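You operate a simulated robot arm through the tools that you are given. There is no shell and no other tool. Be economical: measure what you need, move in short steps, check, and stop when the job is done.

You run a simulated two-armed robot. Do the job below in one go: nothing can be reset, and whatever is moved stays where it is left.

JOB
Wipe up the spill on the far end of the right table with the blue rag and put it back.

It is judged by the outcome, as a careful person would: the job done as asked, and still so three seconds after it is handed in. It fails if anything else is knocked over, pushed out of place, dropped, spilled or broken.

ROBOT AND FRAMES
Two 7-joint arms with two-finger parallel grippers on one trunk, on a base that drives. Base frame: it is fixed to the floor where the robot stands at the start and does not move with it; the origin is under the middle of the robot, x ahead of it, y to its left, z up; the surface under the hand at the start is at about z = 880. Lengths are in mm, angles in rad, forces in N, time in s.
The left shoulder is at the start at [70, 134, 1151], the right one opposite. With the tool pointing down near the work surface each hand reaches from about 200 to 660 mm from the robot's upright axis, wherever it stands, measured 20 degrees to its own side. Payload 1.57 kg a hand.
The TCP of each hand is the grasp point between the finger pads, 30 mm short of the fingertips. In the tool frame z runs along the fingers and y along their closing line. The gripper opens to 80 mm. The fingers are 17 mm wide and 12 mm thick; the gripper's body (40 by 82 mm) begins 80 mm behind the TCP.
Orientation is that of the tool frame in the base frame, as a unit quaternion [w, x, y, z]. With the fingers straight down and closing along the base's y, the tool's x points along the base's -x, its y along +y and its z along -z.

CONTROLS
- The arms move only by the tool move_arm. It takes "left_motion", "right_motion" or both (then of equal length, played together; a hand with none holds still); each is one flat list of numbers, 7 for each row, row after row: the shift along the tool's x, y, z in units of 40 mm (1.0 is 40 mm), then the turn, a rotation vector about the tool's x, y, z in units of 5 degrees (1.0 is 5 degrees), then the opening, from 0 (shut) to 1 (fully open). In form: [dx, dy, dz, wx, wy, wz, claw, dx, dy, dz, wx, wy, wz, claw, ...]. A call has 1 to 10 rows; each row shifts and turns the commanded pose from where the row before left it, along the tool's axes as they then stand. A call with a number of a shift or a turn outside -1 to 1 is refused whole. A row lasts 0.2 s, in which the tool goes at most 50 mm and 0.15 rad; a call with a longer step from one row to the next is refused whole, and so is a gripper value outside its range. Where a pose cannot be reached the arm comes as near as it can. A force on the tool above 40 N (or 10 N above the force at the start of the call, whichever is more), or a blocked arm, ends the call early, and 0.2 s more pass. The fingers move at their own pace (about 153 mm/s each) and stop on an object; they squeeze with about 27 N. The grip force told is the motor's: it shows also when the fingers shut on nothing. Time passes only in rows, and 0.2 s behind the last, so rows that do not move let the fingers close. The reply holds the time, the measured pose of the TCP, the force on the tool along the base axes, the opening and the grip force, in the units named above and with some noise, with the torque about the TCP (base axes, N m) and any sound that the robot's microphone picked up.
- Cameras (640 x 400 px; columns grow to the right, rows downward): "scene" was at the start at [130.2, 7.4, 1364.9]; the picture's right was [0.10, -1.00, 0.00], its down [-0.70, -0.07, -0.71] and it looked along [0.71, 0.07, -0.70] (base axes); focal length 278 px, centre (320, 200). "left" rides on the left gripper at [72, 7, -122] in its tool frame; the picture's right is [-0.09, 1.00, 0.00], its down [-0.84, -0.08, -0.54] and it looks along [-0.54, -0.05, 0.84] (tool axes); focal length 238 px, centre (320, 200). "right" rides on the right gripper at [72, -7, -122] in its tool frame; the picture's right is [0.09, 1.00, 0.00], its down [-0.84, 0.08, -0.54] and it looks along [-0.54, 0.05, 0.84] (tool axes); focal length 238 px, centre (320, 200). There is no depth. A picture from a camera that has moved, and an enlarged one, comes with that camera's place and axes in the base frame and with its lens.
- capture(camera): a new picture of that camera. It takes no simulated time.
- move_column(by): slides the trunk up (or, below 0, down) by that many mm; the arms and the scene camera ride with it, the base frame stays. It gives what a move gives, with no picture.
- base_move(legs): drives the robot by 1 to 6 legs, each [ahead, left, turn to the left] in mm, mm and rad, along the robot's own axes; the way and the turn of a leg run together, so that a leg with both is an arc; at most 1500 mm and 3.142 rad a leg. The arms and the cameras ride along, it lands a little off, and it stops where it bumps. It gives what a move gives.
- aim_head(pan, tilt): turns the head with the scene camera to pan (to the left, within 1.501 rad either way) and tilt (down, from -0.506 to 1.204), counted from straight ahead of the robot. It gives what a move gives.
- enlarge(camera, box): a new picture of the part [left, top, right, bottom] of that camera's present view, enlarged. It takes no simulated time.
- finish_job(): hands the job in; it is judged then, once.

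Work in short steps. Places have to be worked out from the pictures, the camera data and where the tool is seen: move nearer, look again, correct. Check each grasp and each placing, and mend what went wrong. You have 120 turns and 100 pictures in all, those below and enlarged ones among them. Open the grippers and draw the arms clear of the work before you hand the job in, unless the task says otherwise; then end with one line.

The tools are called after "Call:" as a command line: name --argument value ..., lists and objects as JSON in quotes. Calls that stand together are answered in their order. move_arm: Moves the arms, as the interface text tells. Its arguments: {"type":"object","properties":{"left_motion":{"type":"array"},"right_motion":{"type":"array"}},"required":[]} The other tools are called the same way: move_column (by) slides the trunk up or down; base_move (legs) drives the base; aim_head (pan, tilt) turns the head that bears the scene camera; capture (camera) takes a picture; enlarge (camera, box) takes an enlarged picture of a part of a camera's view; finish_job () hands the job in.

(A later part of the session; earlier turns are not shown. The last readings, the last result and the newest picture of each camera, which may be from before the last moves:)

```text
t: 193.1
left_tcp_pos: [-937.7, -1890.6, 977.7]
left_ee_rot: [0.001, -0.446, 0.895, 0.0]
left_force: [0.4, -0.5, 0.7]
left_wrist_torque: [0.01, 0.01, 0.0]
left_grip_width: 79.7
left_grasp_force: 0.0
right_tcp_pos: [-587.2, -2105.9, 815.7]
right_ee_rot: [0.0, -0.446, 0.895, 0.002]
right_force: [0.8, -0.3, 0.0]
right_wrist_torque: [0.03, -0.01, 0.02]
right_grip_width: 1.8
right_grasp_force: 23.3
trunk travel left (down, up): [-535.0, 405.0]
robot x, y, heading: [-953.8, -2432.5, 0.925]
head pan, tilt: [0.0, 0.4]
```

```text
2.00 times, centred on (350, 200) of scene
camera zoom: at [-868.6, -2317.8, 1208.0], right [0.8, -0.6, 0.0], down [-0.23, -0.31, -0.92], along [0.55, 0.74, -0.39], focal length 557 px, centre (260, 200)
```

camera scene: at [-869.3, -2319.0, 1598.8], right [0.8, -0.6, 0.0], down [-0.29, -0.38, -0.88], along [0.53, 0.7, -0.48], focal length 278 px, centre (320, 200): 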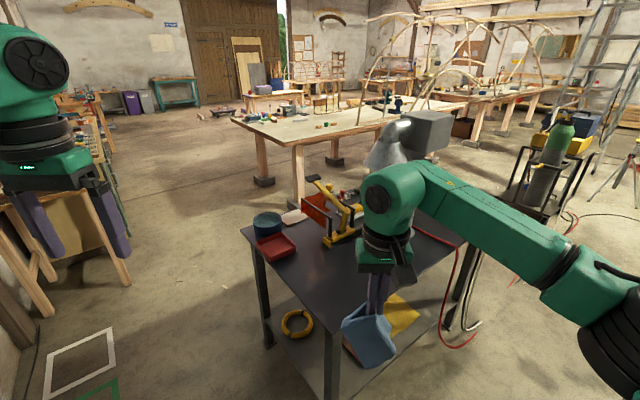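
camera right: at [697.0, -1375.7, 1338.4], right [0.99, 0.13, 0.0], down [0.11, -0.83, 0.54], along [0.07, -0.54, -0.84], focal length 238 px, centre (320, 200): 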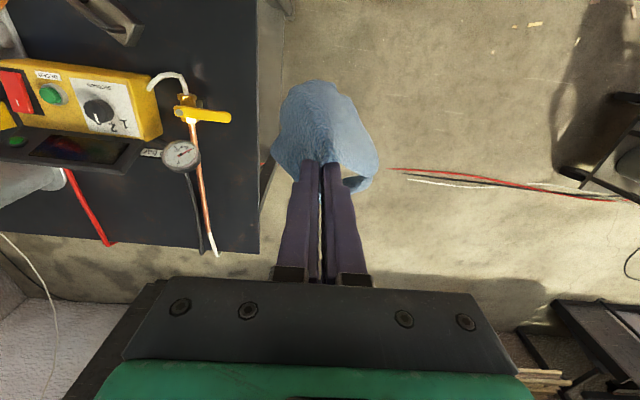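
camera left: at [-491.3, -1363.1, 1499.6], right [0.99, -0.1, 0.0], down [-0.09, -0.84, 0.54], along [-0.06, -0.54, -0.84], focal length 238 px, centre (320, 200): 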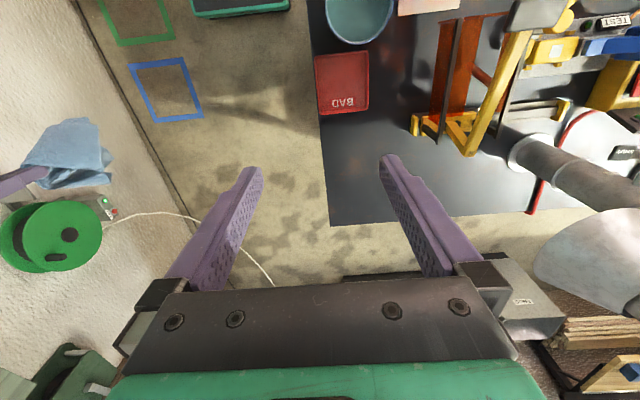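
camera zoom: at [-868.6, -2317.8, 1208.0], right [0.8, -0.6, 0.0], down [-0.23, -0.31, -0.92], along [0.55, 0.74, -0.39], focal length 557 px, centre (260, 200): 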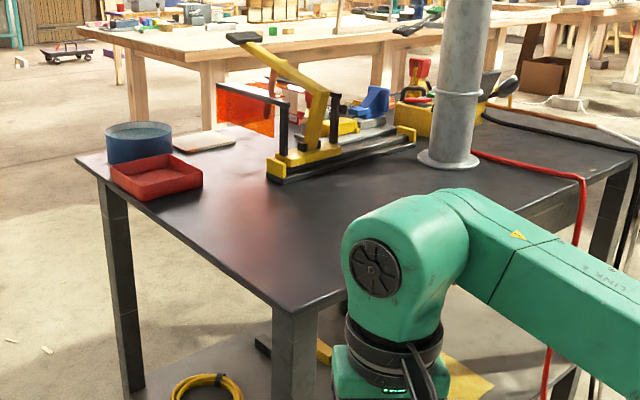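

From this grazing angle the bench is plainly dry. Earlier I noticed a faint streak on the long wooden rack-bench along the right wall (around x 1760, y -3040); I raise the trunk and drive there to look.

Call:
move_column --by 400

Call:
base_move --legs '[[0, 0, -0.925], [1400, 0, 0], [600, 0, 0]]'

Call:
aim_head --pan -0.5 --tilt 0.5

Call:
capture --camera "scene"

```text
t: 196.9
left_tcp_pos: [-937.6, -1890.9, 1377.5]
left_ee_rot: [0.0, -0.446, 0.895, 0.001]
left_force: [0.0, 0.1, -0.7]
left_wrist_torque: [-0.01, 0.01, 0.02]
left_grip_width: 80.0
left_grasp_force: 0.1
right_tcp_pos: [-586.6, -2106.0, 1217.1]
right_ee_rot: [0.0, -0.446, 0.895, 0.0]
right_force: [0.3, -0.7, -0.3]
right_wrist_torque: [-0.01, -0.01, -0.01]
right_grip_width: 2.0
right_grasp_force: 23.8
trunk travel left (down, up): [-935.0, 5.0]
robot x, y, heading: [-954.0, -2431.5, 0.926]
head pan, tilt: [0.0, 0.4]
```

```text
t: 209.5
left_tcp_pos: [1534.7, -2146.8, 1378.9]
left_ee_rot: [0.002, 0.006, 1.0, 0.0]
left_force: [-0.5, -0.2, -0.4]
left_wrist_torque: [-0.02, -0.01, -0.01]
left_grip_width: 79.8
left_grasp_force: 0.0
right_tcp_pos: [1569.7, -2556.6, 1216.8]
right_ee_rot: [0.001, 0.006, 1.0, 0.001]
right_force: [0.0, 0.5, 0.2]
right_wrist_torque: [-0.01, -0.01, 0.02]
right_grip_width: 1.6
right_grasp_force: 23.7
trunk travel left (down, up): [-935.0, 5.0]
robot x, y, heading: [1093.7, -2455.7, -0.008]
head pan, tilt: [0.0, 0.4]
```

```text
t: 210.4
left_tcp_pos: [1538.3, -2146.6, 1377.0]
left_ee_rot: [0.0, 0.007, 1.0, 0.0]
left_force: [0.6, -0.4, -0.3]
left_wrist_torque: [0.04, 0.0, -0.01]
left_grip_width: 80.0
left_grasp_force: 0.0
right_tcp_pos: [1573.1, -2558.2, 1217.7]
right_ee_rot: [-0.001, 0.006, 1.0, 0.0]
right_force: [0.0, 0.2, 0.2]
right_wrist_torque: [-0.02, 0.0, 0.05]
right_grip_width: 2.0
right_grasp_force: 23.5
trunk travel left (down, up): [-935.0, 5.0]
robot x, y, heading: [1093.2, -2451.5, -0.017]
head pan, tilt: [-0.499, 0.499]
```

```text
36 pictures are left
camera scene: at [1221.8, -2499.8, 1598.7], right [-0.49, -0.87, 0.0], down [-0.42, 0.23, -0.88], along [0.77, -0.43, -0.48], focal length 278 px, centre (320, 200)
```

scene: 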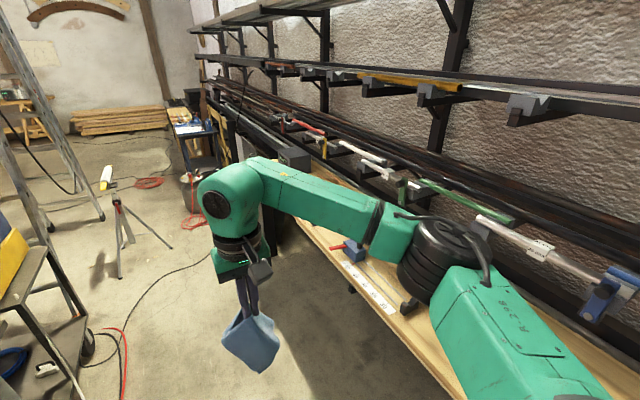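

Call:
enlarge --camera "scene" --box '[240, 140, 480, 340]'

Call:
enlarge --camera "right" --box '[0, 0, 300, 400]'

Call:
enlarge --camera "scene" --box '[80, 80, 300, 200]'

```text
2.00 times, centred on (360, 240) of scene
camera zoom: at [1221.8, -2499.8, 1598.7], right [-0.49, -0.87, 0.0], down [-0.42, 0.23, -0.88], along [0.77, -0.43, -0.48], focal length 557 px, centre (240, 120)
```

zoom: 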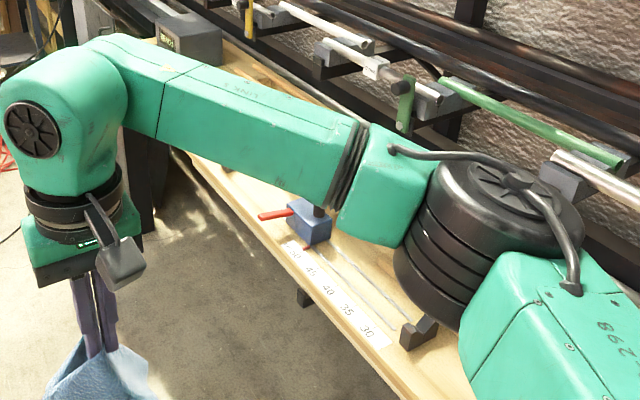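

```text
1.00 times, centred on (150, 200) of right (not enlarged: the box is as wide or as high as the picture)
camera zoom: at [1500.7, -2562.5, 1338.6], right [-0.08, 1.0, 0.0], down [0.84, 0.07, 0.54], along [0.54, 0.04, -0.84], focal length 238 px, centre (490, 200)
```

zoom: 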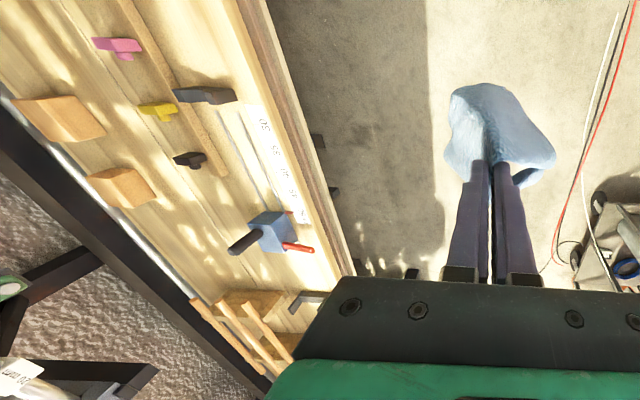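

```text
2.91 times, centred on (190, 140) of scene
camera zoom: at [1221.8, -2499.8, 1598.7], right [-0.49, -0.87, 0.0], down [-0.42, 0.23, -0.88], along [0.77, -0.43, -0.48], focal length 810 px, centre (698, 374)
```

zoom: 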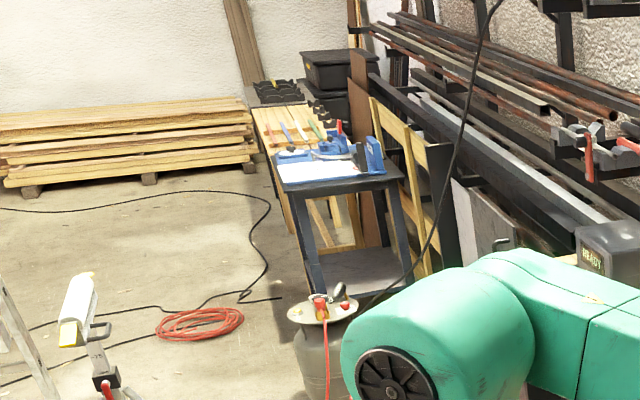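

That streak is only a printed scale on a cutting bench; no liquid here. The only spill in the shop is the puddle on the long table at about (596,197), so I head back to work on that one.

Call:
base_move --legs '[[-1400, 0, 0], [-640, 0, 0], [0, 1400, 0], [0, 500, 0], [650, 0, 0], [0, 830, 0]]'

Call:
aim_head --pan 0.0 --tilt 0.6

Call:
capture --camera "scene"

```text
t: 236.9
left_tcp_pos: [144.7, 567.4, 1378.1]
left_ee_rot: [0.001, -0.001, 1.0, 0.001]
left_force: [0.4, 0.4, -0.2]
left_wrist_torque: [0.0, 0.0, -0.03]
left_grip_width: 80.1
left_grasp_force: 0.0
right_tcp_pos: [184.1, 155.0, 1216.3]
right_ee_rot: [-0.001, -0.001, 1.0, 0.001]
right_force: [0.1, 0.0, 0.8]
right_wrist_torque: [0.0, 0.03, 0.04]
right_grip_width: 1.9
right_grasp_force: 23.5
trunk travel left (down, up): [-935.0, 5.0]
robot x, y, heading: [-294.1, 254.7, 0.002]
head pan, tilt: [-0.499, 0.499]
```

```text
t: 237.8
left_tcp_pos: [144.8, 567.3, 1377.4]
left_ee_rot: [0.001, 0.0, 1.0, 0.0]
left_force: [1.0, 0.2, -0.6]
left_wrist_torque: [0.0, -0.04, 0.01]
left_grip_width: 80.0
left_grasp_force: 0.0
right_tcp_pos: [184.4, 156.2, 1217.3]
right_ee_rot: [0.001, -0.001, 1.0, 0.0]
right_force: [-0.7, 1.7, 0.0]
right_wrist_torque: [0.02, 0.04, 0.04]
right_grip_width: 2.0
right_grasp_force: 23.2
trunk travel left (down, up): [-935.0, 5.0]
robot x, y, heading: [-297.5, 254.2, -0.001]
head pan, tilt: [0.0, 0.6]
```

```text
32 pictures are left
camera scene: at [-157.5, 253.8, 1589.7], right [0.0, -1.0, 0.0], down [-0.56, 0.0, -0.83], along [0.83, 0.0, -0.56], focal length 278 px, centre (320, 200)
```

scene: 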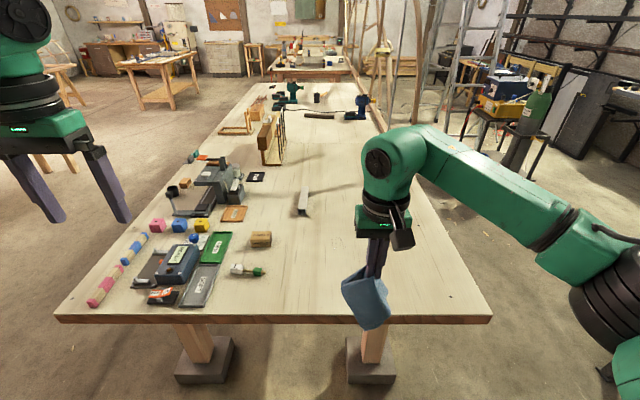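

I drive up to the table so the right hand comes just before the spill, lower the trunk to the starting height, and look with both cameras.

Call:
base_move --legs '[[295, 60, 0]]'

Call:
move_column --by -210

Call:
aim_head --pan 0.0 --tilt 0.75

Call:
capture --camera "scene"

Call:
capture --camera "right"

Call:
capture --camera "left"

```text
t: 239.9
left_tcp_pos: [436.8, 627.7, 1380.1]
left_ee_rot: [0.002, -0.001, 1.0, 0.0]
left_force: [0.3, -0.8, 0.1]
left_wrist_torque: [-0.02, -0.01, -0.01]
left_grip_width: 80.1
left_grasp_force: 0.1
right_tcp_pos: [478.1, 216.4, 1218.0]
right_ee_rot: [0.0, -0.002, 1.0, 0.001]
right_force: [0.0, 0.0, -0.1]
right_wrist_torque: [0.01, 0.0, 0.06]
right_grip_width: 2.2
right_grasp_force: 23.5
trunk travel left (down, up): [-935.0, 5.0]
robot x, y, heading: [-0.5, 313.0, 0.001]
head pan, tilt: [0.0, 0.6]
```

```text
t: 242.1
left_tcp_pos: [440.0, 627.0, 1167.9]
left_ee_rot: [0.002, -0.001, 1.0, 0.0]
left_force: [0.1, -0.6, -0.7]
left_wrist_torque: [-0.03, 0.01, -0.01]
left_grip_width: 79.9
left_grasp_force: 0.1
right_tcp_pos: [479.1, 216.6, 1007.5]
right_ee_rot: [0.0, 0.0, 1.0, 0.001]
right_force: [0.0, 0.3, -0.2]
right_wrist_torque: [-0.02, -0.01, -0.01]
right_grip_width: 1.9
right_grasp_force: 23.9
trunk travel left (down, up): [-725.0, 215.0]
robot x, y, heading: [-2.5, 314.7, 0.003]
head pan, tilt: [0.0, 0.6]
```

```text
t: 242.8
left_tcp_pos: [440.1, 627.7, 1168.8]
left_ee_rot: [0.001, -0.001, 1.0, 0.0]
left_force: [0.2, 0.4, 0.6]
left_wrist_torque: [0.04, -0.03, 0.0]
left_grip_width: 80.0
left_grasp_force: 0.1
right_tcp_pos: [479.7, 217.5, 1006.8]
right_ee_rot: [0.0, -0.001, 1.0, 0.0]
right_force: [0.3, -0.3, -0.1]
right_wrist_torque: [0.0, 0.03, 0.01]
right_grip_width: 2.0
right_grasp_force: 23.9
trunk travel left (down, up): [-725.0, 215.0]
robot x, y, heading: [-1.7, 315.9, 0.003]
head pan, tilt: [0.0, 0.75]
```

```text
31 pictures are left
camera scene: at [131.1, 312.9, 1366.9], right [0.0, -1.0, 0.0], down [-0.68, 0.0, -0.73], along [0.73, 0.0, -0.68], focal length 278 px, centre (320, 200)
```

scene: 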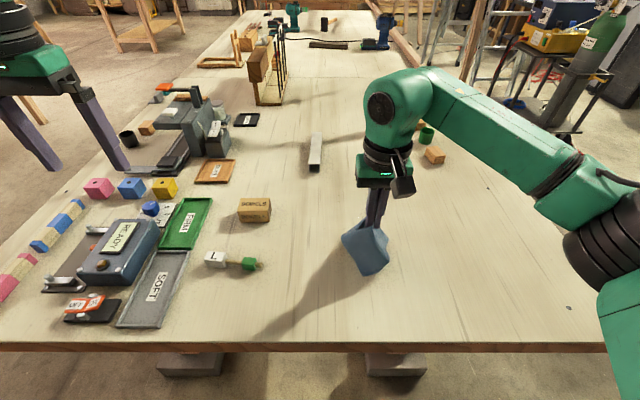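

```text
30 pictures are left
camera right: at [407.9, 210.3, 1128.9], right [-0.09, 1.0, 0.0], down [0.84, 0.08, 0.54], along [0.54, 0.05, -0.84], focal length 238 px, centre (320, 200)
```

right: 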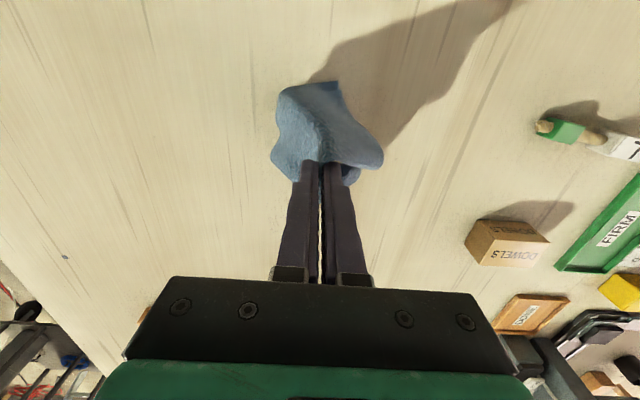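

```text
29 pictures are left
camera left: at [366.4, 633.1, 1289.9], right [0.09, 1.0, 0.0], down [0.84, -0.08, 0.54], along [0.54, -0.05, -0.84], focal length 238 px, centre (320, 200)
```

left: 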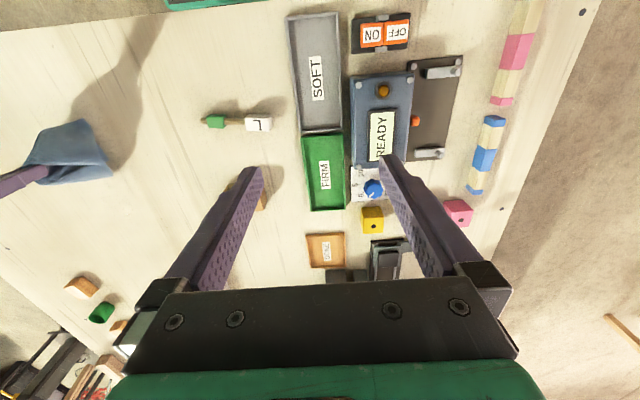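

The spill should lie right in front of, and hidden by, my fingers. I shift the hand 130 mm to the right and back to see it.

Call:
move_arm --right_motion '[0.3, -1, 0, 0, 0, 0, 0, 0.3, -1, 0, 0, 0, 0, 0, 0.3, -1, 0, 0, 0, 0, 0, 0, -0.8, 0, 0, 0, 0, 0]'

Call:
enlarge --camera "right" --box '[360, 120, 580, 280]'

Call:
enlarge --camera "scene" --box '[280, 140, 440, 260]'

```text
t: 243.8
left_tcp_pos: [438.6, 627.0, 1169.0]
left_ee_rot: [0.001, -0.001, 1.0, 0.001]
left_force: [0.2, 1.0, 0.6]
left_wrist_torque: [0.03, 0.0, -0.02]
left_grip_width: 79.7
left_grasp_force: 0.0
right_tcp_pos: [443.4, 62.4, 1006.0]
right_ee_rot: [-0.001, -0.001, 1.0, 0.001]
right_force: [-0.6, 1.1, -0.2]
right_wrist_torque: [0.04, 0.05, 0.02]
right_grip_width: 1.7
right_grasp_force: 23.9
trunk travel left (down, up): [-725.0, 215.0]
robot x, y, heading: [-2.1, 313.5, 0.003]
head pan, tilt: [0.0, 0.75]
```

```text
2.50 times, centred on (470, 200) of right
camera zoom: at [371.4, 56.6, 1127.6], right [-0.09, 1.0, 0.0], down [0.84, 0.08, 0.54], along [0.54, 0.05, -0.84], focal length 596 px, centre (-55, 200)
```

zoom: 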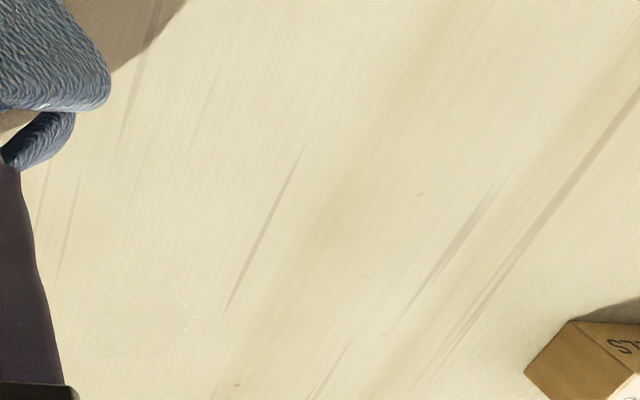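

```text
3.33 times, centred on (360, 200) of scene
camera zoom: at [130.8, 311.4, 1366.9], right [0.0, -1.0, 0.0], down [-0.68, 0.0, -0.73], along [0.73, 0.0, -0.68], focal length 928 px, centre (187, 200)
```

zoom: 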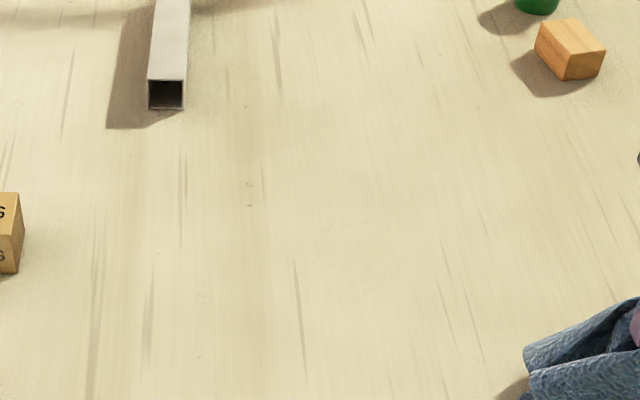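

Up close the puddle is a faint 65 mm outline at (598,192) on the front table. Since such a puddle is that faint, one on the dark bench could well have escaped me; before wiping the wrong one, I go back to inspect the bench at high zoom.

Call:
move_column --by 210

Call:
base_move --legs '[[-560, 0, 0], [0, -950, 0], [0, 0, -1.573], [270, 0, 0]]'

Call:
enlarge --camera "left" --box '[255, 145, 375, 230]'

Call:
enlarge --camera "left" --box '[270, 20, 420, 110]'

```text
t: 246.1
left_tcp_pos: [439.7, 627.7, 1378.1]
left_ee_rot: [0.0, -0.001, 1.0, 0.001]
left_force: [0.5, 0.2, 0.2]
left_wrist_torque: [-0.02, -0.03, -0.01]
left_grip_width: 80.1
left_grasp_force: 0.0
right_tcp_pos: [443.0, 63.7, 1215.5]
right_ee_rot: [0.0, -0.001, 1.0, 0.001]
right_force: [-0.3, 0.6, 0.2]
right_wrist_torque: [0.02, 0.01, 0.02]
right_grip_width: 2.0
right_grasp_force: 23.3
trunk travel left (down, up): [-935.0, 5.0]
robot x, y, heading: [0.7, 312.0, 0.002]
head pan, tilt: [0.0, 0.75]
```

```text
t: 259.2
left_tcp_pos: [-220.5, -1342.0, 1378.6]
left_ee_rot: [0.002, 0.703, 0.711, -0.003]
left_force: [0.0, -0.1, -0.1]
left_wrist_torque: [-0.03, 0.01, -0.03]
left_grip_width: 79.9
left_grasp_force: 0.0
right_tcp_pos: [-783.5, -1351.5, 1217.8]
right_ee_rot: [0.001, 0.703, 0.711, 0.0]
right_force: [-0.5, 0.4, 0.4]
right_wrist_torque: [-0.01, -0.03, 0.02]
right_grip_width: 2.0
right_grasp_force: 23.7
trunk travel left (down, up): [-935.0, 5.0]
robot x, y, heading: [-541.0, -908.2, -1.562]
head pan, tilt: [0.0, 0.75]
```

```text
4.71 times, centred on (315, 188) of left
camera zoom: at [-216.2, -1270.2, 1501.0], right [1.0, -0.08, 0.0], down [-0.07, -0.83, 0.55], along [-0.04, -0.54, -0.84], focal length 1122 px, centre (344, 259)
```

zoom: 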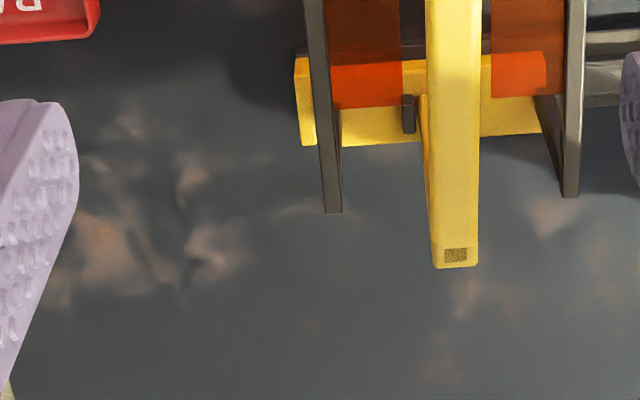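

```text
4.27 times, centred on (345, 65) of left
camera zoom: at [-216.2, -1270.2, 1501.0], right [1.0, -0.08, 0.0], down [-0.07, -0.83, 0.55], along [-0.04, -0.54, -0.84], focal length 1017 px, centre (213, 776)
```

zoom: 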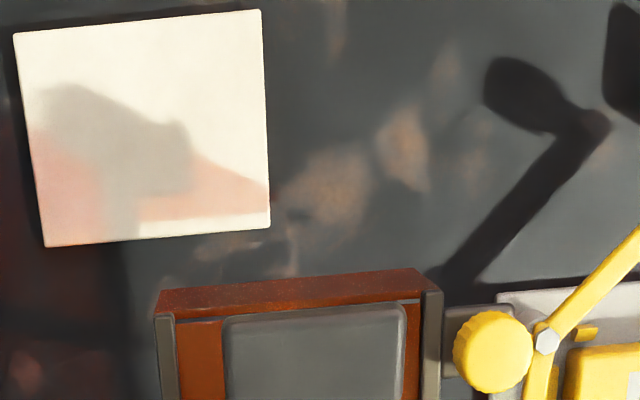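

Still nothing wet on this half. I shift along to view the bench's other half at high zoom.

Call:
base_move --legs '[[-400, 0, 0], [0, 700, 0], [380, 0, 0]]'

Call:
capture --camera "left"

Call:
enlarge --camera "left" --box '[250, 0, 400, 90]'

Call:
enlarge --camera "left" --box '[255, 90, 385, 200]'

```text
t: 267.1
left_tcp_pos: [467.8, -1311.2, 1378.9]
left_ee_rot: [0.002, 0.706, 0.708, -0.001]
left_force: [-1.2, 1.1, 0.2]
left_wrist_torque: [-0.01, -0.01, 0.02]
left_grip_width: 80.3
left_grasp_force: 0.2
right_tcp_pos: [-94.8, -1315.8, 1218.4]
right_ee_rot: [0.001, 0.706, 0.708, 0.0]
right_force: [0.3, -0.4, 0.4]
right_wrist_torque: [-0.03, -0.02, 0.0]
right_grip_width: 1.8
right_grasp_force: 23.0
trunk travel left (down, up): [-935.0, 5.0]
robot x, y, heading: [152.2, -871.8, -1.571]
head pan, tilt: [0.0, 0.75]
```

```text
24 pictures are left
camera left: at [473.0, -1239.5, 1501.0], right [1.0, -0.09, 0.0], down [-0.08, -0.83, 0.55], along [-0.05, -0.54, -0.84], focal length 238 px, centre (320, 200)
```

left: 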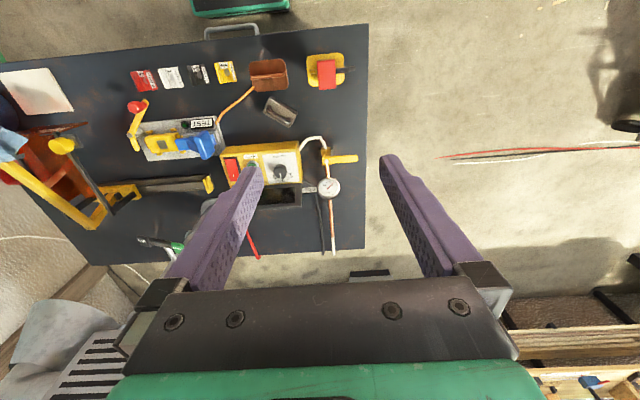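

```text
4.27 times, centred on (325, 45) of left
camera zoom: at [473.0, -1239.5, 1501.0], right [1.0, -0.09, 0.0], down [-0.08, -0.83, 0.55], along [-0.05, -0.54, -0.84], focal length 1017 px, centre (299, 861)
```

zoom: 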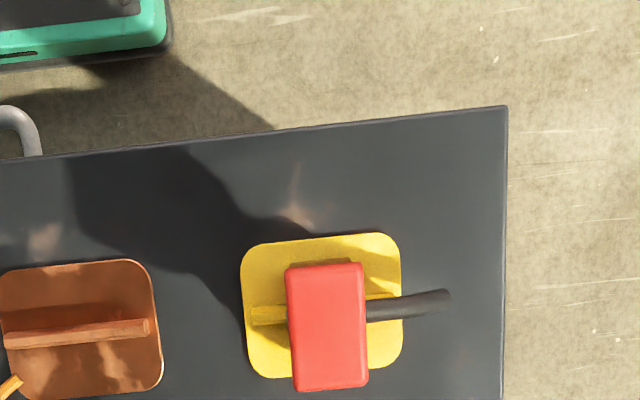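

```text
3.64 times, centred on (320, 145) of left
camera zoom: at [473.0, -1239.5, 1501.0], right [1.0, -0.09, 0.0], down [-0.08, -0.83, 0.55], along [-0.05, -0.54, -0.84], focal length 867 px, centre (320, 400)
```

zoom: 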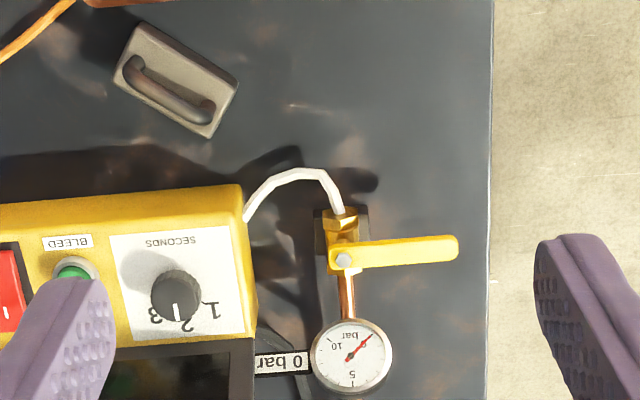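

The dark bench is dry everywhere. Two tables remain in view from the start pose: the trestle on the left and the second long table on the right beyond this one; I drive along the left aisle to inspect that second table's far end.

Call:
base_move --legs '[[-250, 0, 0], [0, -700, 0], [0, 0, 1.571], [0, 1500, 0], [0, 620, 0], [1500, 0, 0]]'

Call:
base_move --legs '[[1500, 0, 0], [900, 0, 0]]'

Call:
aim_head --pan -0.35 --tilt 0.4

Call:
capture --camera "scene"

```text
t: 293.6
left_tcp_pos: [1251.0, 2014.3, 1378.8]
left_ee_rot: [0.001, -0.065, 0.998, 0.0]
left_force: [0.1, -0.5, -0.2]
left_wrist_torque: [0.02, -0.01, 0.01]
left_grip_width: 79.8
left_grasp_force: 0.1
right_tcp_pos: [1328.0, 1457.4, 1216.7]
right_ee_rot: [0.0, -0.064, 0.998, 0.001]
right_force: [-0.3, 0.0, -0.6]
right_wrist_torque: [0.0, -0.03, -0.04]
right_grip_width: 1.9
right_grasp_force: 23.9
trunk travel left (down, up): [-935.0, 5.0]
robot x, y, heading: [856.1, 1645.1, 0.131]
head pan, tilt: [0.0, 0.75]
```

```text
t: 305.4
left_tcp_pos: [3642.3, 2332.4, 1378.7]
left_ee_rot: [0.002, -0.066, 0.998, 0.0]
left_force: [-0.3, 0.8, 0.1]
left_wrist_torque: [0.01, -0.02, -0.04]
left_grip_width: 80.1
left_grasp_force: 0.0
right_tcp_pos: [3719.7, 1775.2, 1216.3]
right_ee_rot: [0.0, -0.066, 0.998, 0.0]
right_force: [0.4, 0.4, 0.5]
right_wrist_torque: [-0.01, 0.01, -0.03]
right_grip_width: 2.1
right_grasp_force: 22.7
trunk travel left (down, up): [-935.0, 5.0]
robot x, y, heading: [3249.7, 1961.7, 0.136]
head pan, tilt: [0.0, 0.75]
```

```text
t: 306.3
left_tcp_pos: [3643.6, 2333.5, 1378.3]
left_ee_rot: [0.001, -0.066, 0.998, 0.001]
left_force: [-0.2, -0.2, 0.2]
left_wrist_torque: [0.03, -0.02, 0.02]
left_grip_width: 80.2
left_grasp_force: 0.0
right_tcp_pos: [3722.2, 1775.2, 1215.3]
right_ee_rot: [0.0, -0.067, 0.998, 0.001]
right_force: [0.2, 0.2, -0.1]
right_wrist_torque: [0.01, -0.03, -0.03]
right_grip_width: 2.0
right_grasp_force: 23.8
trunk travel left (down, up): [-935.0, 5.0]
robot x, y, heading: [3249.6, 1962.6, 0.133]
head pan, tilt: [-0.351, 0.4]
```

```text
21 pictures are left
camera scene: at [3387.9, 1950.1, 1607.8], right [-0.22, -0.98, 0.0], down [-0.38, 0.08, -0.92], along [0.9, -0.2, -0.39], focal length 278 px, centre (320, 200)
```

scene: 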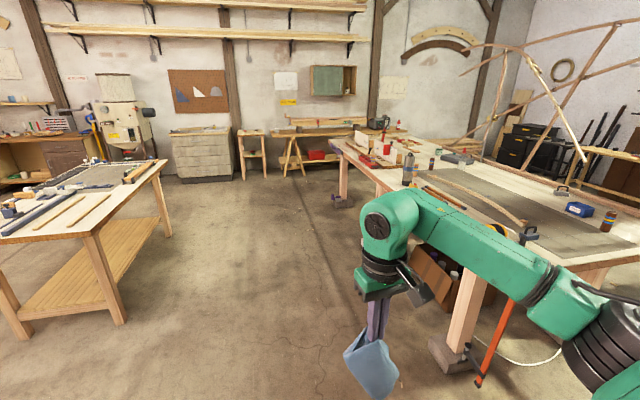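

Here a left trestle and a right long table stand side by side. I drive on along the right one's side toward its far end.

Call:
base_move --legs '[[0, 0, -0.133], [1450, -300, 0]]'

Call:
aim_head --pan -0.45 --tilt 0.5

Call:
capture --camera "scene"

```text
t: 314.3
left_tcp_pos: [5155.8, 1988.8, 1379.6]
left_ee_rot: [0.003, -0.005, 1.0, 0.0]
left_force: [0.1, 0.2, 0.3]
left_wrist_torque: [0.01, -0.02, 0.0]
left_grip_width: 79.9
left_grasp_force: 0.0
right_tcp_pos: [5165.7, 1425.5, 1215.9]
right_ee_rot: [0.0, -0.005, 1.0, 0.001]
right_force: [-0.2, 0.1, -0.3]
right_wrist_torque: [0.0, -0.02, 0.0]
right_grip_width: 1.7
right_grasp_force: 23.3
trunk travel left (down, up): [-935.0, 5.0]
robot x, y, heading: [4722.8, 1667.6, 0.012]
head pan, tilt: [-0.351, 0.4]
```

```text
t: 315.0
left_tcp_pos: [5156.0, 1988.6, 1378.2]
left_ee_rot: [0.001, -0.005, 1.0, 0.0]
left_force: [0.4, 0.3, 0.1]
left_wrist_torque: [0.0, 0.0, -0.01]
left_grip_width: 79.9
left_grasp_force: 0.0
right_tcp_pos: [5165.9, 1426.3, 1215.7]
right_ee_rot: [0.0, -0.005, 1.0, 0.001]
right_force: [-1.1, -0.7, 0.6]
right_wrist_torque: [0.0, -0.02, 0.04]
right_grip_width: 1.7
right_grasp_force: 23.7
trunk travel left (down, up): [-935.0, 5.0]
robot x, y, heading: [4719.6, 1673.4, 0.007]
head pan, tilt: [-0.45, 0.499]
```

```text
20 pictures are left
camera scene: at [4851.1, 1631.8, 1598.9], right [-0.43, -0.9, 0.0], down [-0.43, 0.2, -0.88], along [0.79, -0.37, -0.48], focal length 278 px, centre (320, 200)
```

scene: 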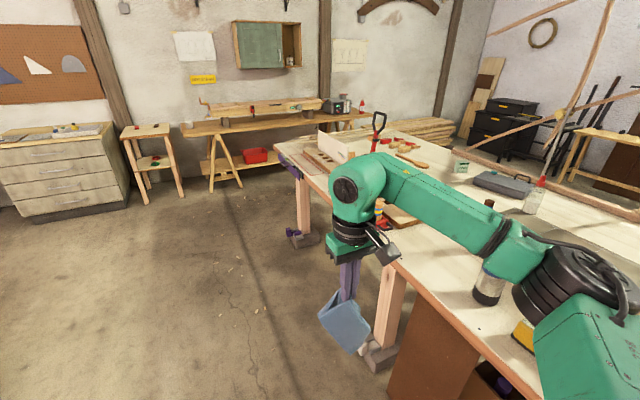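

Call:
enlarge --camera "scene" --box '[270, 110, 450, 230]'

Call:
enlarge --camera "scene" --box '[400, 130, 640, 330]'

```text
3.33 times, centred on (360, 170) of scene
camera zoom: at [4851.1, 1631.8, 1598.9], right [-0.43, -0.9, 0.0], down [-0.43, 0.2, -0.88], along [0.79, -0.37, -0.48], focal length 928 px, centre (187, 300)
```

zoom: 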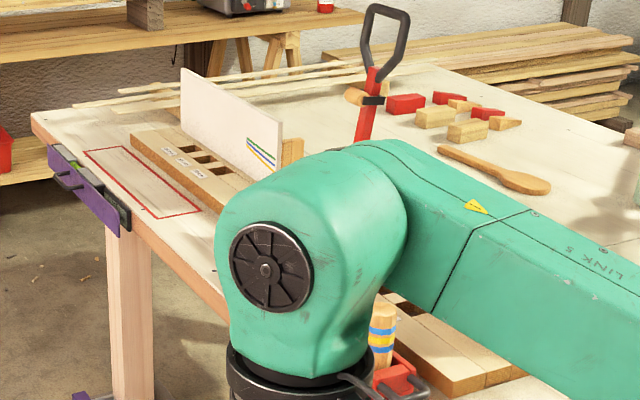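

```text
2.00 times, centred on (520, 230) of scene
camera zoom: at [4851.1, 1631.8, 1598.9], right [-0.43, -0.9, 0.0], down [-0.43, 0.2, -0.88], along [0.79, -0.37, -0.48], focal length 557 px, centre (-80, 140)
```

zoom: 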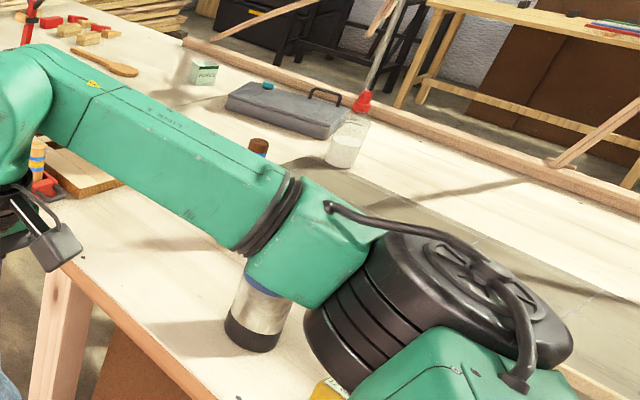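

Nothing obvious, but my arm hides part. I step back from the table, turn to face it and move level with its far end for a clear look.

Call:
base_move --legs '[[0, 400, 0], [0, 0, -1.578], [0, 950, 0], [330, 0, 0]]'

Call:
aim_head --pan 0.0 --tilt 0.6

Call:
capture --camera "scene"

Call:
capture --camera "left"

```text
t: 327.7
left_tcp_pos: [5949.9, 1268.4, 1379.2]
left_ee_rot: [0.002, 0.722, 0.692, -0.002]
left_force: [0.0, 0.7, -0.4]
left_wrist_torque: [0.02, -0.01, 0.03]
left_grip_width: 80.2
left_grasp_force: 0.0
right_tcp_pos: [5387.5, 1290.0, 1217.2]
right_ee_rot: [0.002, 0.723, 0.691, 0.001]
right_force: [0.6, 0.4, 0.2]
right_wrist_torque: [-0.01, 0.0, 0.03]
right_grip_width: 2.2
right_grasp_force: 23.7
trunk travel left (down, up): [-935.0, 5.0]
robot x, y, heading: [5655.0, 1721.2, -1.616]
head pan, tilt: [-0.45, 0.499]
```

```text
t: 328.6
left_tcp_pos: [5949.4, 1264.6, 1378.6]
left_ee_rot: [0.001, 0.722, 0.692, -0.001]
left_force: [-0.1, -0.3, 0.9]
left_wrist_torque: [0.01, 0.01, 0.01]
left_grip_width: 80.2
left_grasp_force: 0.1
right_tcp_pos: [5387.4, 1286.1, 1216.4]
right_ee_rot: [-0.001, 0.722, 0.692, 0.002]
right_force: [0.2, -0.3, 0.0]
right_wrist_torque: [0.01, 0.0, 0.02]
right_grip_width: 2.0
right_grasp_force: 23.1
trunk travel left (down, up): [-935.0, 5.0]
robot x, y, heading: [5656.4, 1720.9, -1.617]
head pan, tilt: [0.0, 0.6]
```

```text
17 pictures are left
camera scene: at [5647.7, 1579.0, 1589.6], right [-1.0, 0.04, 0.0], down [0.03, 0.56, -0.82], along [-0.04, -0.82, -0.57], focal length 278 px, centre (320, 200)
```

scene: 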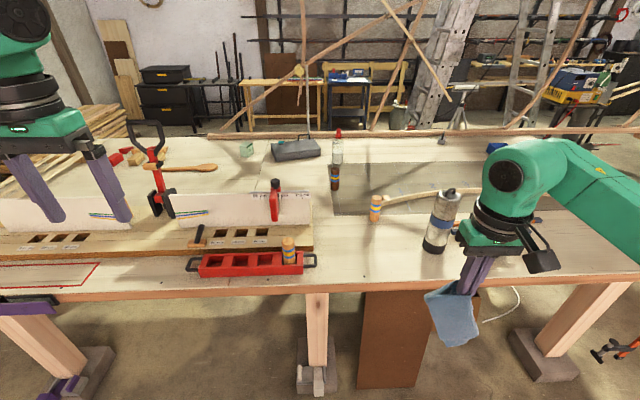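

```text
16 pictures are left
camera left: at [5957.9, 1336.2, 1500.0], right [0.99, -0.13, 0.0], down [-0.11, -0.83, 0.54], along [-0.07, -0.54, -0.84], focal length 238 px, centre (320, 200)
```

left: 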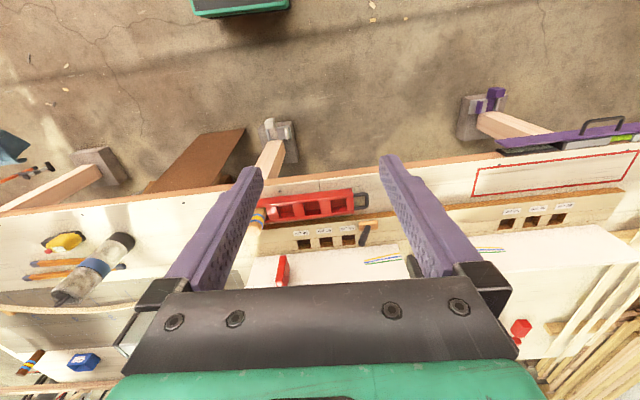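

This table shows no spill either, only its own set-up. The puddle on the first long table is the only spill found anywhere, so I go back to wipe that one.

Call:
base_move --legs '[[-300, 0, 0], [0, 0, 1.617], [-1500, 0, 0], [-1500, 0, 0], [-1500, 0, 0], [-1450, 0, 0]]'

```text
t: 362.4
left_tcp_pos: [222.4, 2383.0, 1378.9]
left_ee_rot: [0.001, 0.014, 1.0, 0.0]
left_force: [-0.3, 0.2, 0.2]
left_wrist_torque: [0.01, -0.02, 0.01]
left_grip_width: 79.9
left_grasp_force: 0.1
right_tcp_pos: [208.6, 1820.3, 1215.3]
right_ee_rot: [-0.001, 0.015, 1.0, 0.001]
right_force: [0.4, -0.3, -0.1]
right_wrist_torque: [0.03, -0.02, -0.05]
right_grip_width: 2.1
right_grasp_force: 23.4
trunk travel left (down, up): [-935.0, 5.0]
robot x, y, heading: [-226.8, 2082.1, -0.033]
head pan, tilt: [0.0, 0.6]
```

On the way I take one look at the long wooden bench along the near wall (the right one of the two standing there), especially its far end.

Call:
base_move --legs '[[0, -400, 0], [0, 0, 1.6]]'

Call:
aim_head --pan 1.3 --tilt 0.6

Call:
capture --camera "scene"

```text
t: 368.8
left_tcp_pos: [-562.9, 2119.5, 1378.8]
left_ee_rot: [-0.002, 0.715, -0.699, -0.001]
left_force: [0.0, -0.1, 0.7]
left_wrist_torque: [0.01, -0.01, 0.0]
left_grip_width: 79.9
left_grasp_force: 0.1
right_tcp_pos: [-1.0, 2137.9, 1216.3]
right_ee_rot: [0.001, 0.715, -0.699, 0.0]
right_force: [0.5, -0.6, 0.2]
right_wrist_torque: [0.0, -0.04, 0.01]
right_grip_width: 2.0
right_grasp_force: 23.3
trunk travel left (down, up): [-935.0, 5.0]
robot x, y, heading: [-239.8, 1688.5, 1.596]
head pan, tilt: [0.0, 0.6]
```

```text
t: 370.3
left_tcp_pos: [-561.9, 2120.1, 1378.7]
left_ee_rot: [-0.001, 0.716, -0.698, -0.001]
left_force: [-0.5, -0.4, -0.8]
left_wrist_torque: [-0.02, 0.05, 0.0]
left_grip_width: 79.9
left_grasp_force: 0.0
right_tcp_pos: [-1.1, 2137.6, 1216.3]
right_ee_rot: [0.001, 0.715, -0.699, -0.001]
right_force: [0.1, -0.2, 0.4]
right_wrist_torque: [0.01, 0.01, -0.02]
right_grip_width: 2.0
right_grasp_force: 23.6
trunk travel left (down, up): [-935.0, 5.0]
robot x, y, heading: [-241.0, 1689.0, 1.598]
head pan, tilt: [1.3, 0.6]
```

```text
15 pictures are left
camera scene: at [-327.6, 1758.9, 1589.7], right [0.25, 0.97, 0.0], down [0.55, -0.14, -0.83], along [-0.8, 0.2, -0.56], focal length 278 px, centre (320, 200)
```

scene: 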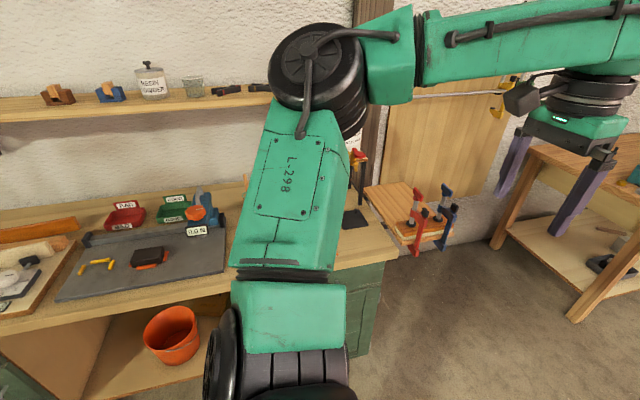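

No spill there either. I return to the front table: face +x, shift to y≈315 and drive up to x≈0, then lower the trunk.

Call:
base_move --legs '[[0, 0, -1.598], [0, -1370, 0]]'

```text
t: 381.1
left_tcp_pos: [174.8, 616.7, 1378.8]
left_ee_rot: [0.002, 0.009, 1.0, -0.001]
left_force: [-0.8, 0.3, -1.1]
left_wrist_torque: [-0.02, 0.02, 0.04]
left_grip_width: 80.0
left_grasp_force: 0.1
right_tcp_pos: [167.8, 53.8, 1216.0]
right_ee_rot: [0.001, 0.008, 1.0, 0.0]
right_force: [-0.2, -0.3, -0.1]
right_wrist_torque: [0.01, 0.02, -0.01]
right_grip_width: 2.1
right_grasp_force: 23.7
trunk travel left (down, up): [-935.0, 5.0]
robot x, y, heading: [-268.2, 309.5, -0.016]
head pan, tilt: [1.3, 0.6]
```

Call:
base_move --legs '[[280, 0, 0.016]]'

Call:
move_column --by -210

Call:
aim_head --pan 0.0 --tilt 0.75

Call:
enlarge --camera "right" --box '[340, 160, 480, 280]'

```text
t: 383.1
left_tcp_pos: [451.0, 619.2, 1379.7]
left_ee_rot: [0.003, 0.0, 1.0, 0.0]
left_force: [0.2, -0.4, -0.4]
left_wrist_torque: [-0.02, -0.04, 0.01]
left_grip_width: 80.0
left_grasp_force: 0.1
right_tcp_pos: [452.0, 56.5, 1217.8]
right_ee_rot: [0.001, 0.001, 1.0, 0.001]
right_force: [0.4, 0.1, -0.3]
right_wrist_torque: [0.03, -0.01, -0.01]
right_grip_width: 1.9
right_grasp_force: 23.3
trunk travel left (down, up): [-935.0, 5.0]
robot x, y, heading: [15.0, 306.5, -0.002]
head pan, tilt: [1.3, 0.6]
```

```text
t: 385.3
left_tcp_pos: [454.2, 618.9, 1168.9]
left_ee_rot: [0.001, 0.001, 1.0, 0.0]
left_force: [-0.2, 0.2, 0.0]
left_wrist_torque: [0.0, 0.02, -0.01]
left_grip_width: 80.0
left_grasp_force: 0.0
right_tcp_pos: [456.3, 55.7, 1006.6]
right_ee_rot: [0.0, 0.001, 1.0, 0.0]
right_force: [-0.5, -0.3, -1.0]
right_wrist_torque: [0.04, 0.03, -0.01]
right_grip_width: 1.8
right_grasp_force: 23.6
trunk travel left (down, up): [-725.0, 215.0]
robot x, y, heading: [9.2, 309.2, 0.002]
head pan, tilt: [1.3, 0.6]
```

```text
t: 386.8
left_tcp_pos: [453.8, 618.9, 1169.3]
left_ee_rot: [0.002, 0.002, 1.0, -0.001]
left_force: [0.3, 0.1, -0.4]
left_wrist_torque: [-0.02, -0.02, 0.03]
left_grip_width: 80.0
left_grasp_force: 0.0
right_tcp_pos: [456.5, 56.8, 1006.7]
right_ee_rot: [0.001, 0.001, 1.0, 0.001]
right_force: [0.7, -0.5, -0.8]
right_wrist_torque: [0.01, -0.01, 0.0]
right_grip_width: 1.7
right_grasp_force: 23.0
trunk travel left (down, up): [-725.0, 215.0]
robot x, y, heading: [15.3, 304.6, -0.001]
head pan, tilt: [0.0, 0.75]
```

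```text
3.33 times, centred on (410, 220) of right
camera zoom: at [384.3, 49.9, 1128.0], right [-0.09, 1.0, 0.0], down [0.84, 0.08, 0.54], along [0.54, 0.05, -0.84], focal length 794 px, centre (20, 133)
```

zoom: 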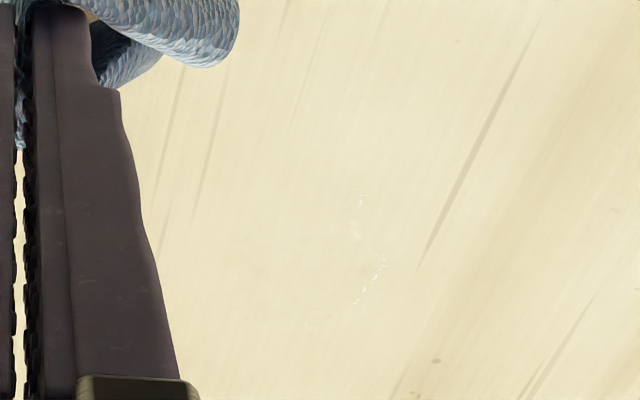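

The puddle spans about x 560–632, y 158–222. I move over its centre and descend until the rag presses the table.

Call:
move_arm --right_motion '[-0.88, 0.83, 0, 0, 0, 0, 0, -0.88, 0.83, 0, 0, 0, 0, 0, -0.88, 0.83, 0, 0, 0, 0, 0, -0.88, 0.83, 0, 0, 0, 0, 0, 0, 0, 0.9, 0, 0, 0, 0, 0, 0, 0.9, 0, 0, 0, 0, 0, 0, 0.25, 0, 0, 0, 0]'

Call:
move_arm --right_motion '[0, 0, 0.1, 0, 0, 0, 0, 0, 0, 0.1, 0, 0, 0, 0]'

Call:
capture --camera "scene"

```text
t: 388.4
left_tcp_pos: [453.4, 620.6, 1168.2]
left_ee_rot: [0.001, 0.001, 1.0, -0.002]
left_force: [0.1, -0.8, 0.4]
left_wrist_torque: [-0.01, 0.01, -0.02]
left_grip_width: 80.1
left_grasp_force: 0.1
right_tcp_pos: [598.6, 188.3, 924.1]
right_ee_rot: [0.0, 0.0, 1.0, 0.0]
right_force: [0.3, -0.1, -0.4]
right_wrist_torque: [-0.03, 0.02, 0.01]
right_grip_width: 2.0
right_grasp_force: 24.2
trunk travel left (down, up): [-725.0, 215.0]
robot x, y, heading: [12.0, 306.1, -0.004]
head pan, tilt: [0.0, 0.75]
```

```text
t: 389.0
left_tcp_pos: [453.2, 618.6, 1168.3]
left_ee_rot: [0.002, 0.001, 1.0, 0.0]
left_force: [0.1, 0.0, -0.2]
left_wrist_torque: [0.0, 0.01, 0.03]
left_grip_width: 80.0
left_grasp_force: 0.0
right_tcp_pos: [597.0, 189.0, 916.5]
right_ee_rot: [0.001, 0.001, 1.0, 0.0]
right_force: [1.0, 0.2, 1.6]
right_wrist_torque: [0.0, -0.03, -0.01]
right_grip_width: 2.0
right_grasp_force: 23.9
trunk travel left (down, up): [-725.0, 215.0]
robot x, y, heading: [10.8, 301.7, -0.005]
head pan, tilt: [0.0, 0.75]
```

```text
13 pictures are left
camera scene: at [144.0, 305.7, 1366.9], right [0.0, -1.0, 0.0], down [-0.68, 0.0, -0.73], along [0.73, 0.0, -0.68], focal length 278 px, centre (320, 200)
```

scene: 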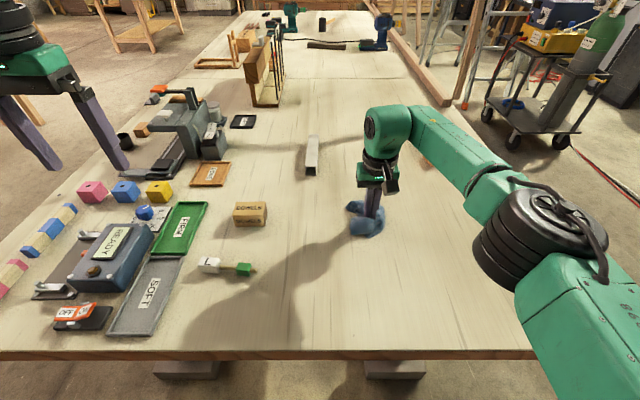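

Light contact at z≈916. I press about 3 mm more and wipe back and forth over the whole puddle.

Call:
move_arm --right_motion '[0.5, -0.5, 0.06, 0, 0, 0, 0, 0.5, -0.5, 0, 0, 0, 0, 0, 0, 1, 0, 0, 0, 0, 0, 0, 1, 0, 0, 0, 0, 0, -0.5, 0, 0, 0, 0, 0, 0, 0, -1, 0, 0, 0, 0, 0, 0, -1, 0, 0, 0, 0, 0, -0.5, 0, 0, 0, 0, 0, 0, 0, 1, 0, 0, 0, 0, 0, 0, 1, 0, 0, 0, 0, 0]'

Call:
move_arm --right_motion '[-0.5, 0, 0, 0, 0, 0, 0, 0, -1, 0, 0, 0, 0, 0, 0, -1, 0, 0, 0, 0, 0, -0.5, 0, 0, 0, 0, 0, 0, 0, 1, 0, 0, 0, 0, 0, 0, 1, 0, 0, 0, 0, 0, 0.5, -0.5, 0, 0, 0, 0, 0, 0.5, -0.5, 0, 0, 0, 0, 0]'

```text
t: 391.2
left_tcp_pos: [453.6, 621.8, 1168.4]
left_ee_rot: [0.002, 0.001, 1.0, -0.001]
left_force: [-0.3, 0.1, 0.7]
left_wrist_torque: [-0.04, 0.02, -0.02]
left_grip_width: 80.0
left_grasp_force: 0.1
right_tcp_pos: [596.8, 232.1, 913.7]
right_ee_rot: [0.0, 0.001, 1.0, -0.001]
right_force: [0.2, -0.7, 0.5]
right_wrist_torque: [-0.06, 0.02, 0.02]
right_grip_width: 2.2
right_grasp_force: 23.6
trunk travel left (down, up): [-725.0, 215.0]
robot x, y, heading: [10.2, 304.0, -0.004]
head pan, tilt: [0.0, 0.75]
```

```text
t: 393.0
left_tcp_pos: [453.2, 617.4, 1168.3]
left_ee_rot: [0.002, 0.001, 1.0, 0.0]
left_force: [0.0, -0.2, -0.5]
left_wrist_torque: [0.01, 0.0, 0.01]
left_grip_width: 80.0
left_grasp_force: 0.1
right_tcp_pos: [560.4, 190.6, 913.0]
right_ee_rot: [0.001, 0.003, 1.0, 0.001]
right_force: [0.4, 0.0, 1.8]
right_wrist_torque: [-0.01, -0.02, 0.01]
right_grip_width: 2.1
right_grasp_force: 23.8
right hand out of reach, approached as far as the arm can: row 1, 4, 6
trunk travel left (down, up): [-725.0, 215.0]
robot x, y, heading: [11.7, 308.9, 0.0]
head pan, tilt: [0.0, 0.75]
```

Part of the far strokes was out of reach. I lift, move aside and look at what remains.

Call:
move_arm --right_motion '[0, 0, -1, 0, 0, 0, 0, 0, 0, -1, 0, 0, 0, 0, 0.6, -0.9, 0, 0, 0, 0, 0, 0.6, -0.9, 0, 0, 0, 0, 0, 0.6, -0.9, 0, 0, 0, 0, 0, 0.6, -0.6, 0, 0, 0, 0, 0]'

Call:
enlarge --camera "right" --box '[340, 160, 500, 290]'

```text
t: 394.4
left_tcp_pos: [452.2, 616.8, 1170.0]
left_ee_rot: [0.003, 0.001, 1.0, 0.001]
left_force: [0.0, 0.1, -0.5]
left_wrist_torque: [0.0, -0.02, 0.0]
left_grip_width: 80.3
left_grasp_force: 0.1
right_tcp_pos: [463.8, 56.0, 994.7]
right_ee_rot: [0.0, 0.0, 1.0, 0.001]
right_force: [1.1, -0.4, -0.5]
right_wrist_torque: [0.03, -0.01, 0.01]
right_grip_width: 2.0
right_grasp_force: 23.6
trunk travel left (down, up): [-725.0, 215.0]
robot x, y, heading: [8.9, 307.0, -0.004]
head pan, tilt: [0.0, 0.75]
```

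```text
3.08 times, centred on (420, 225) of right
camera zoom: at [392.4, 49.0, 1116.1], right [-0.09, 1.0, 0.0], down [0.84, 0.08, 0.54], along [0.54, 0.05, -0.84], focal length 733 px, centre (12, 123)
```

zoom: 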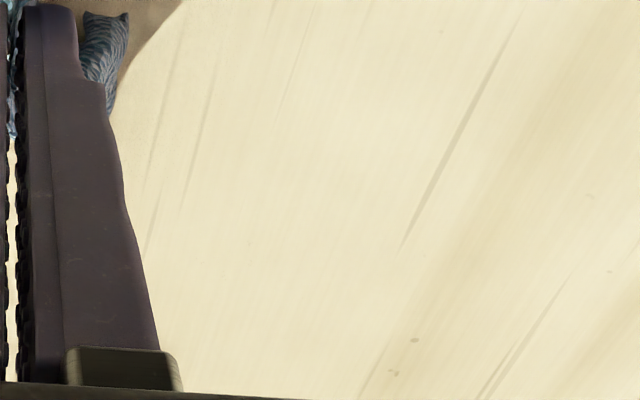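

The outline is gone, so the puddle is wiped up. I drive back to the start pose, so I can check from the original glint angle and then lay the rag back at (480,-99).

Call:
base_move --legs '[[-8, -307, 0.003]]'

```text
t: 396.4
left_tcp_pos: [443.9, 316.1, 1168.5]
left_ee_rot: [0.002, -0.003, 1.0, -0.001]
left_force: [0.3, 0.1, 0.3]
left_wrist_torque: [-0.02, 0.04, 0.0]
left_grip_width: 79.9
left_grasp_force: 0.0
right_tcp_pos: [459.5, -247.3, 994.8]
right_ee_rot: [0.0, -0.003, 1.0, -0.001]
right_force: [-0.6, -0.3, -0.9]
right_wrist_torque: [-0.01, 0.03, 0.02]
right_grip_width: 1.9
right_grasp_force: 23.9
trunk travel left (down, up): [-725.0, 215.0]
robot x, y, heading: [5.1, -4.9, 0.006]
head pan, tilt: [0.0, 0.75]
```

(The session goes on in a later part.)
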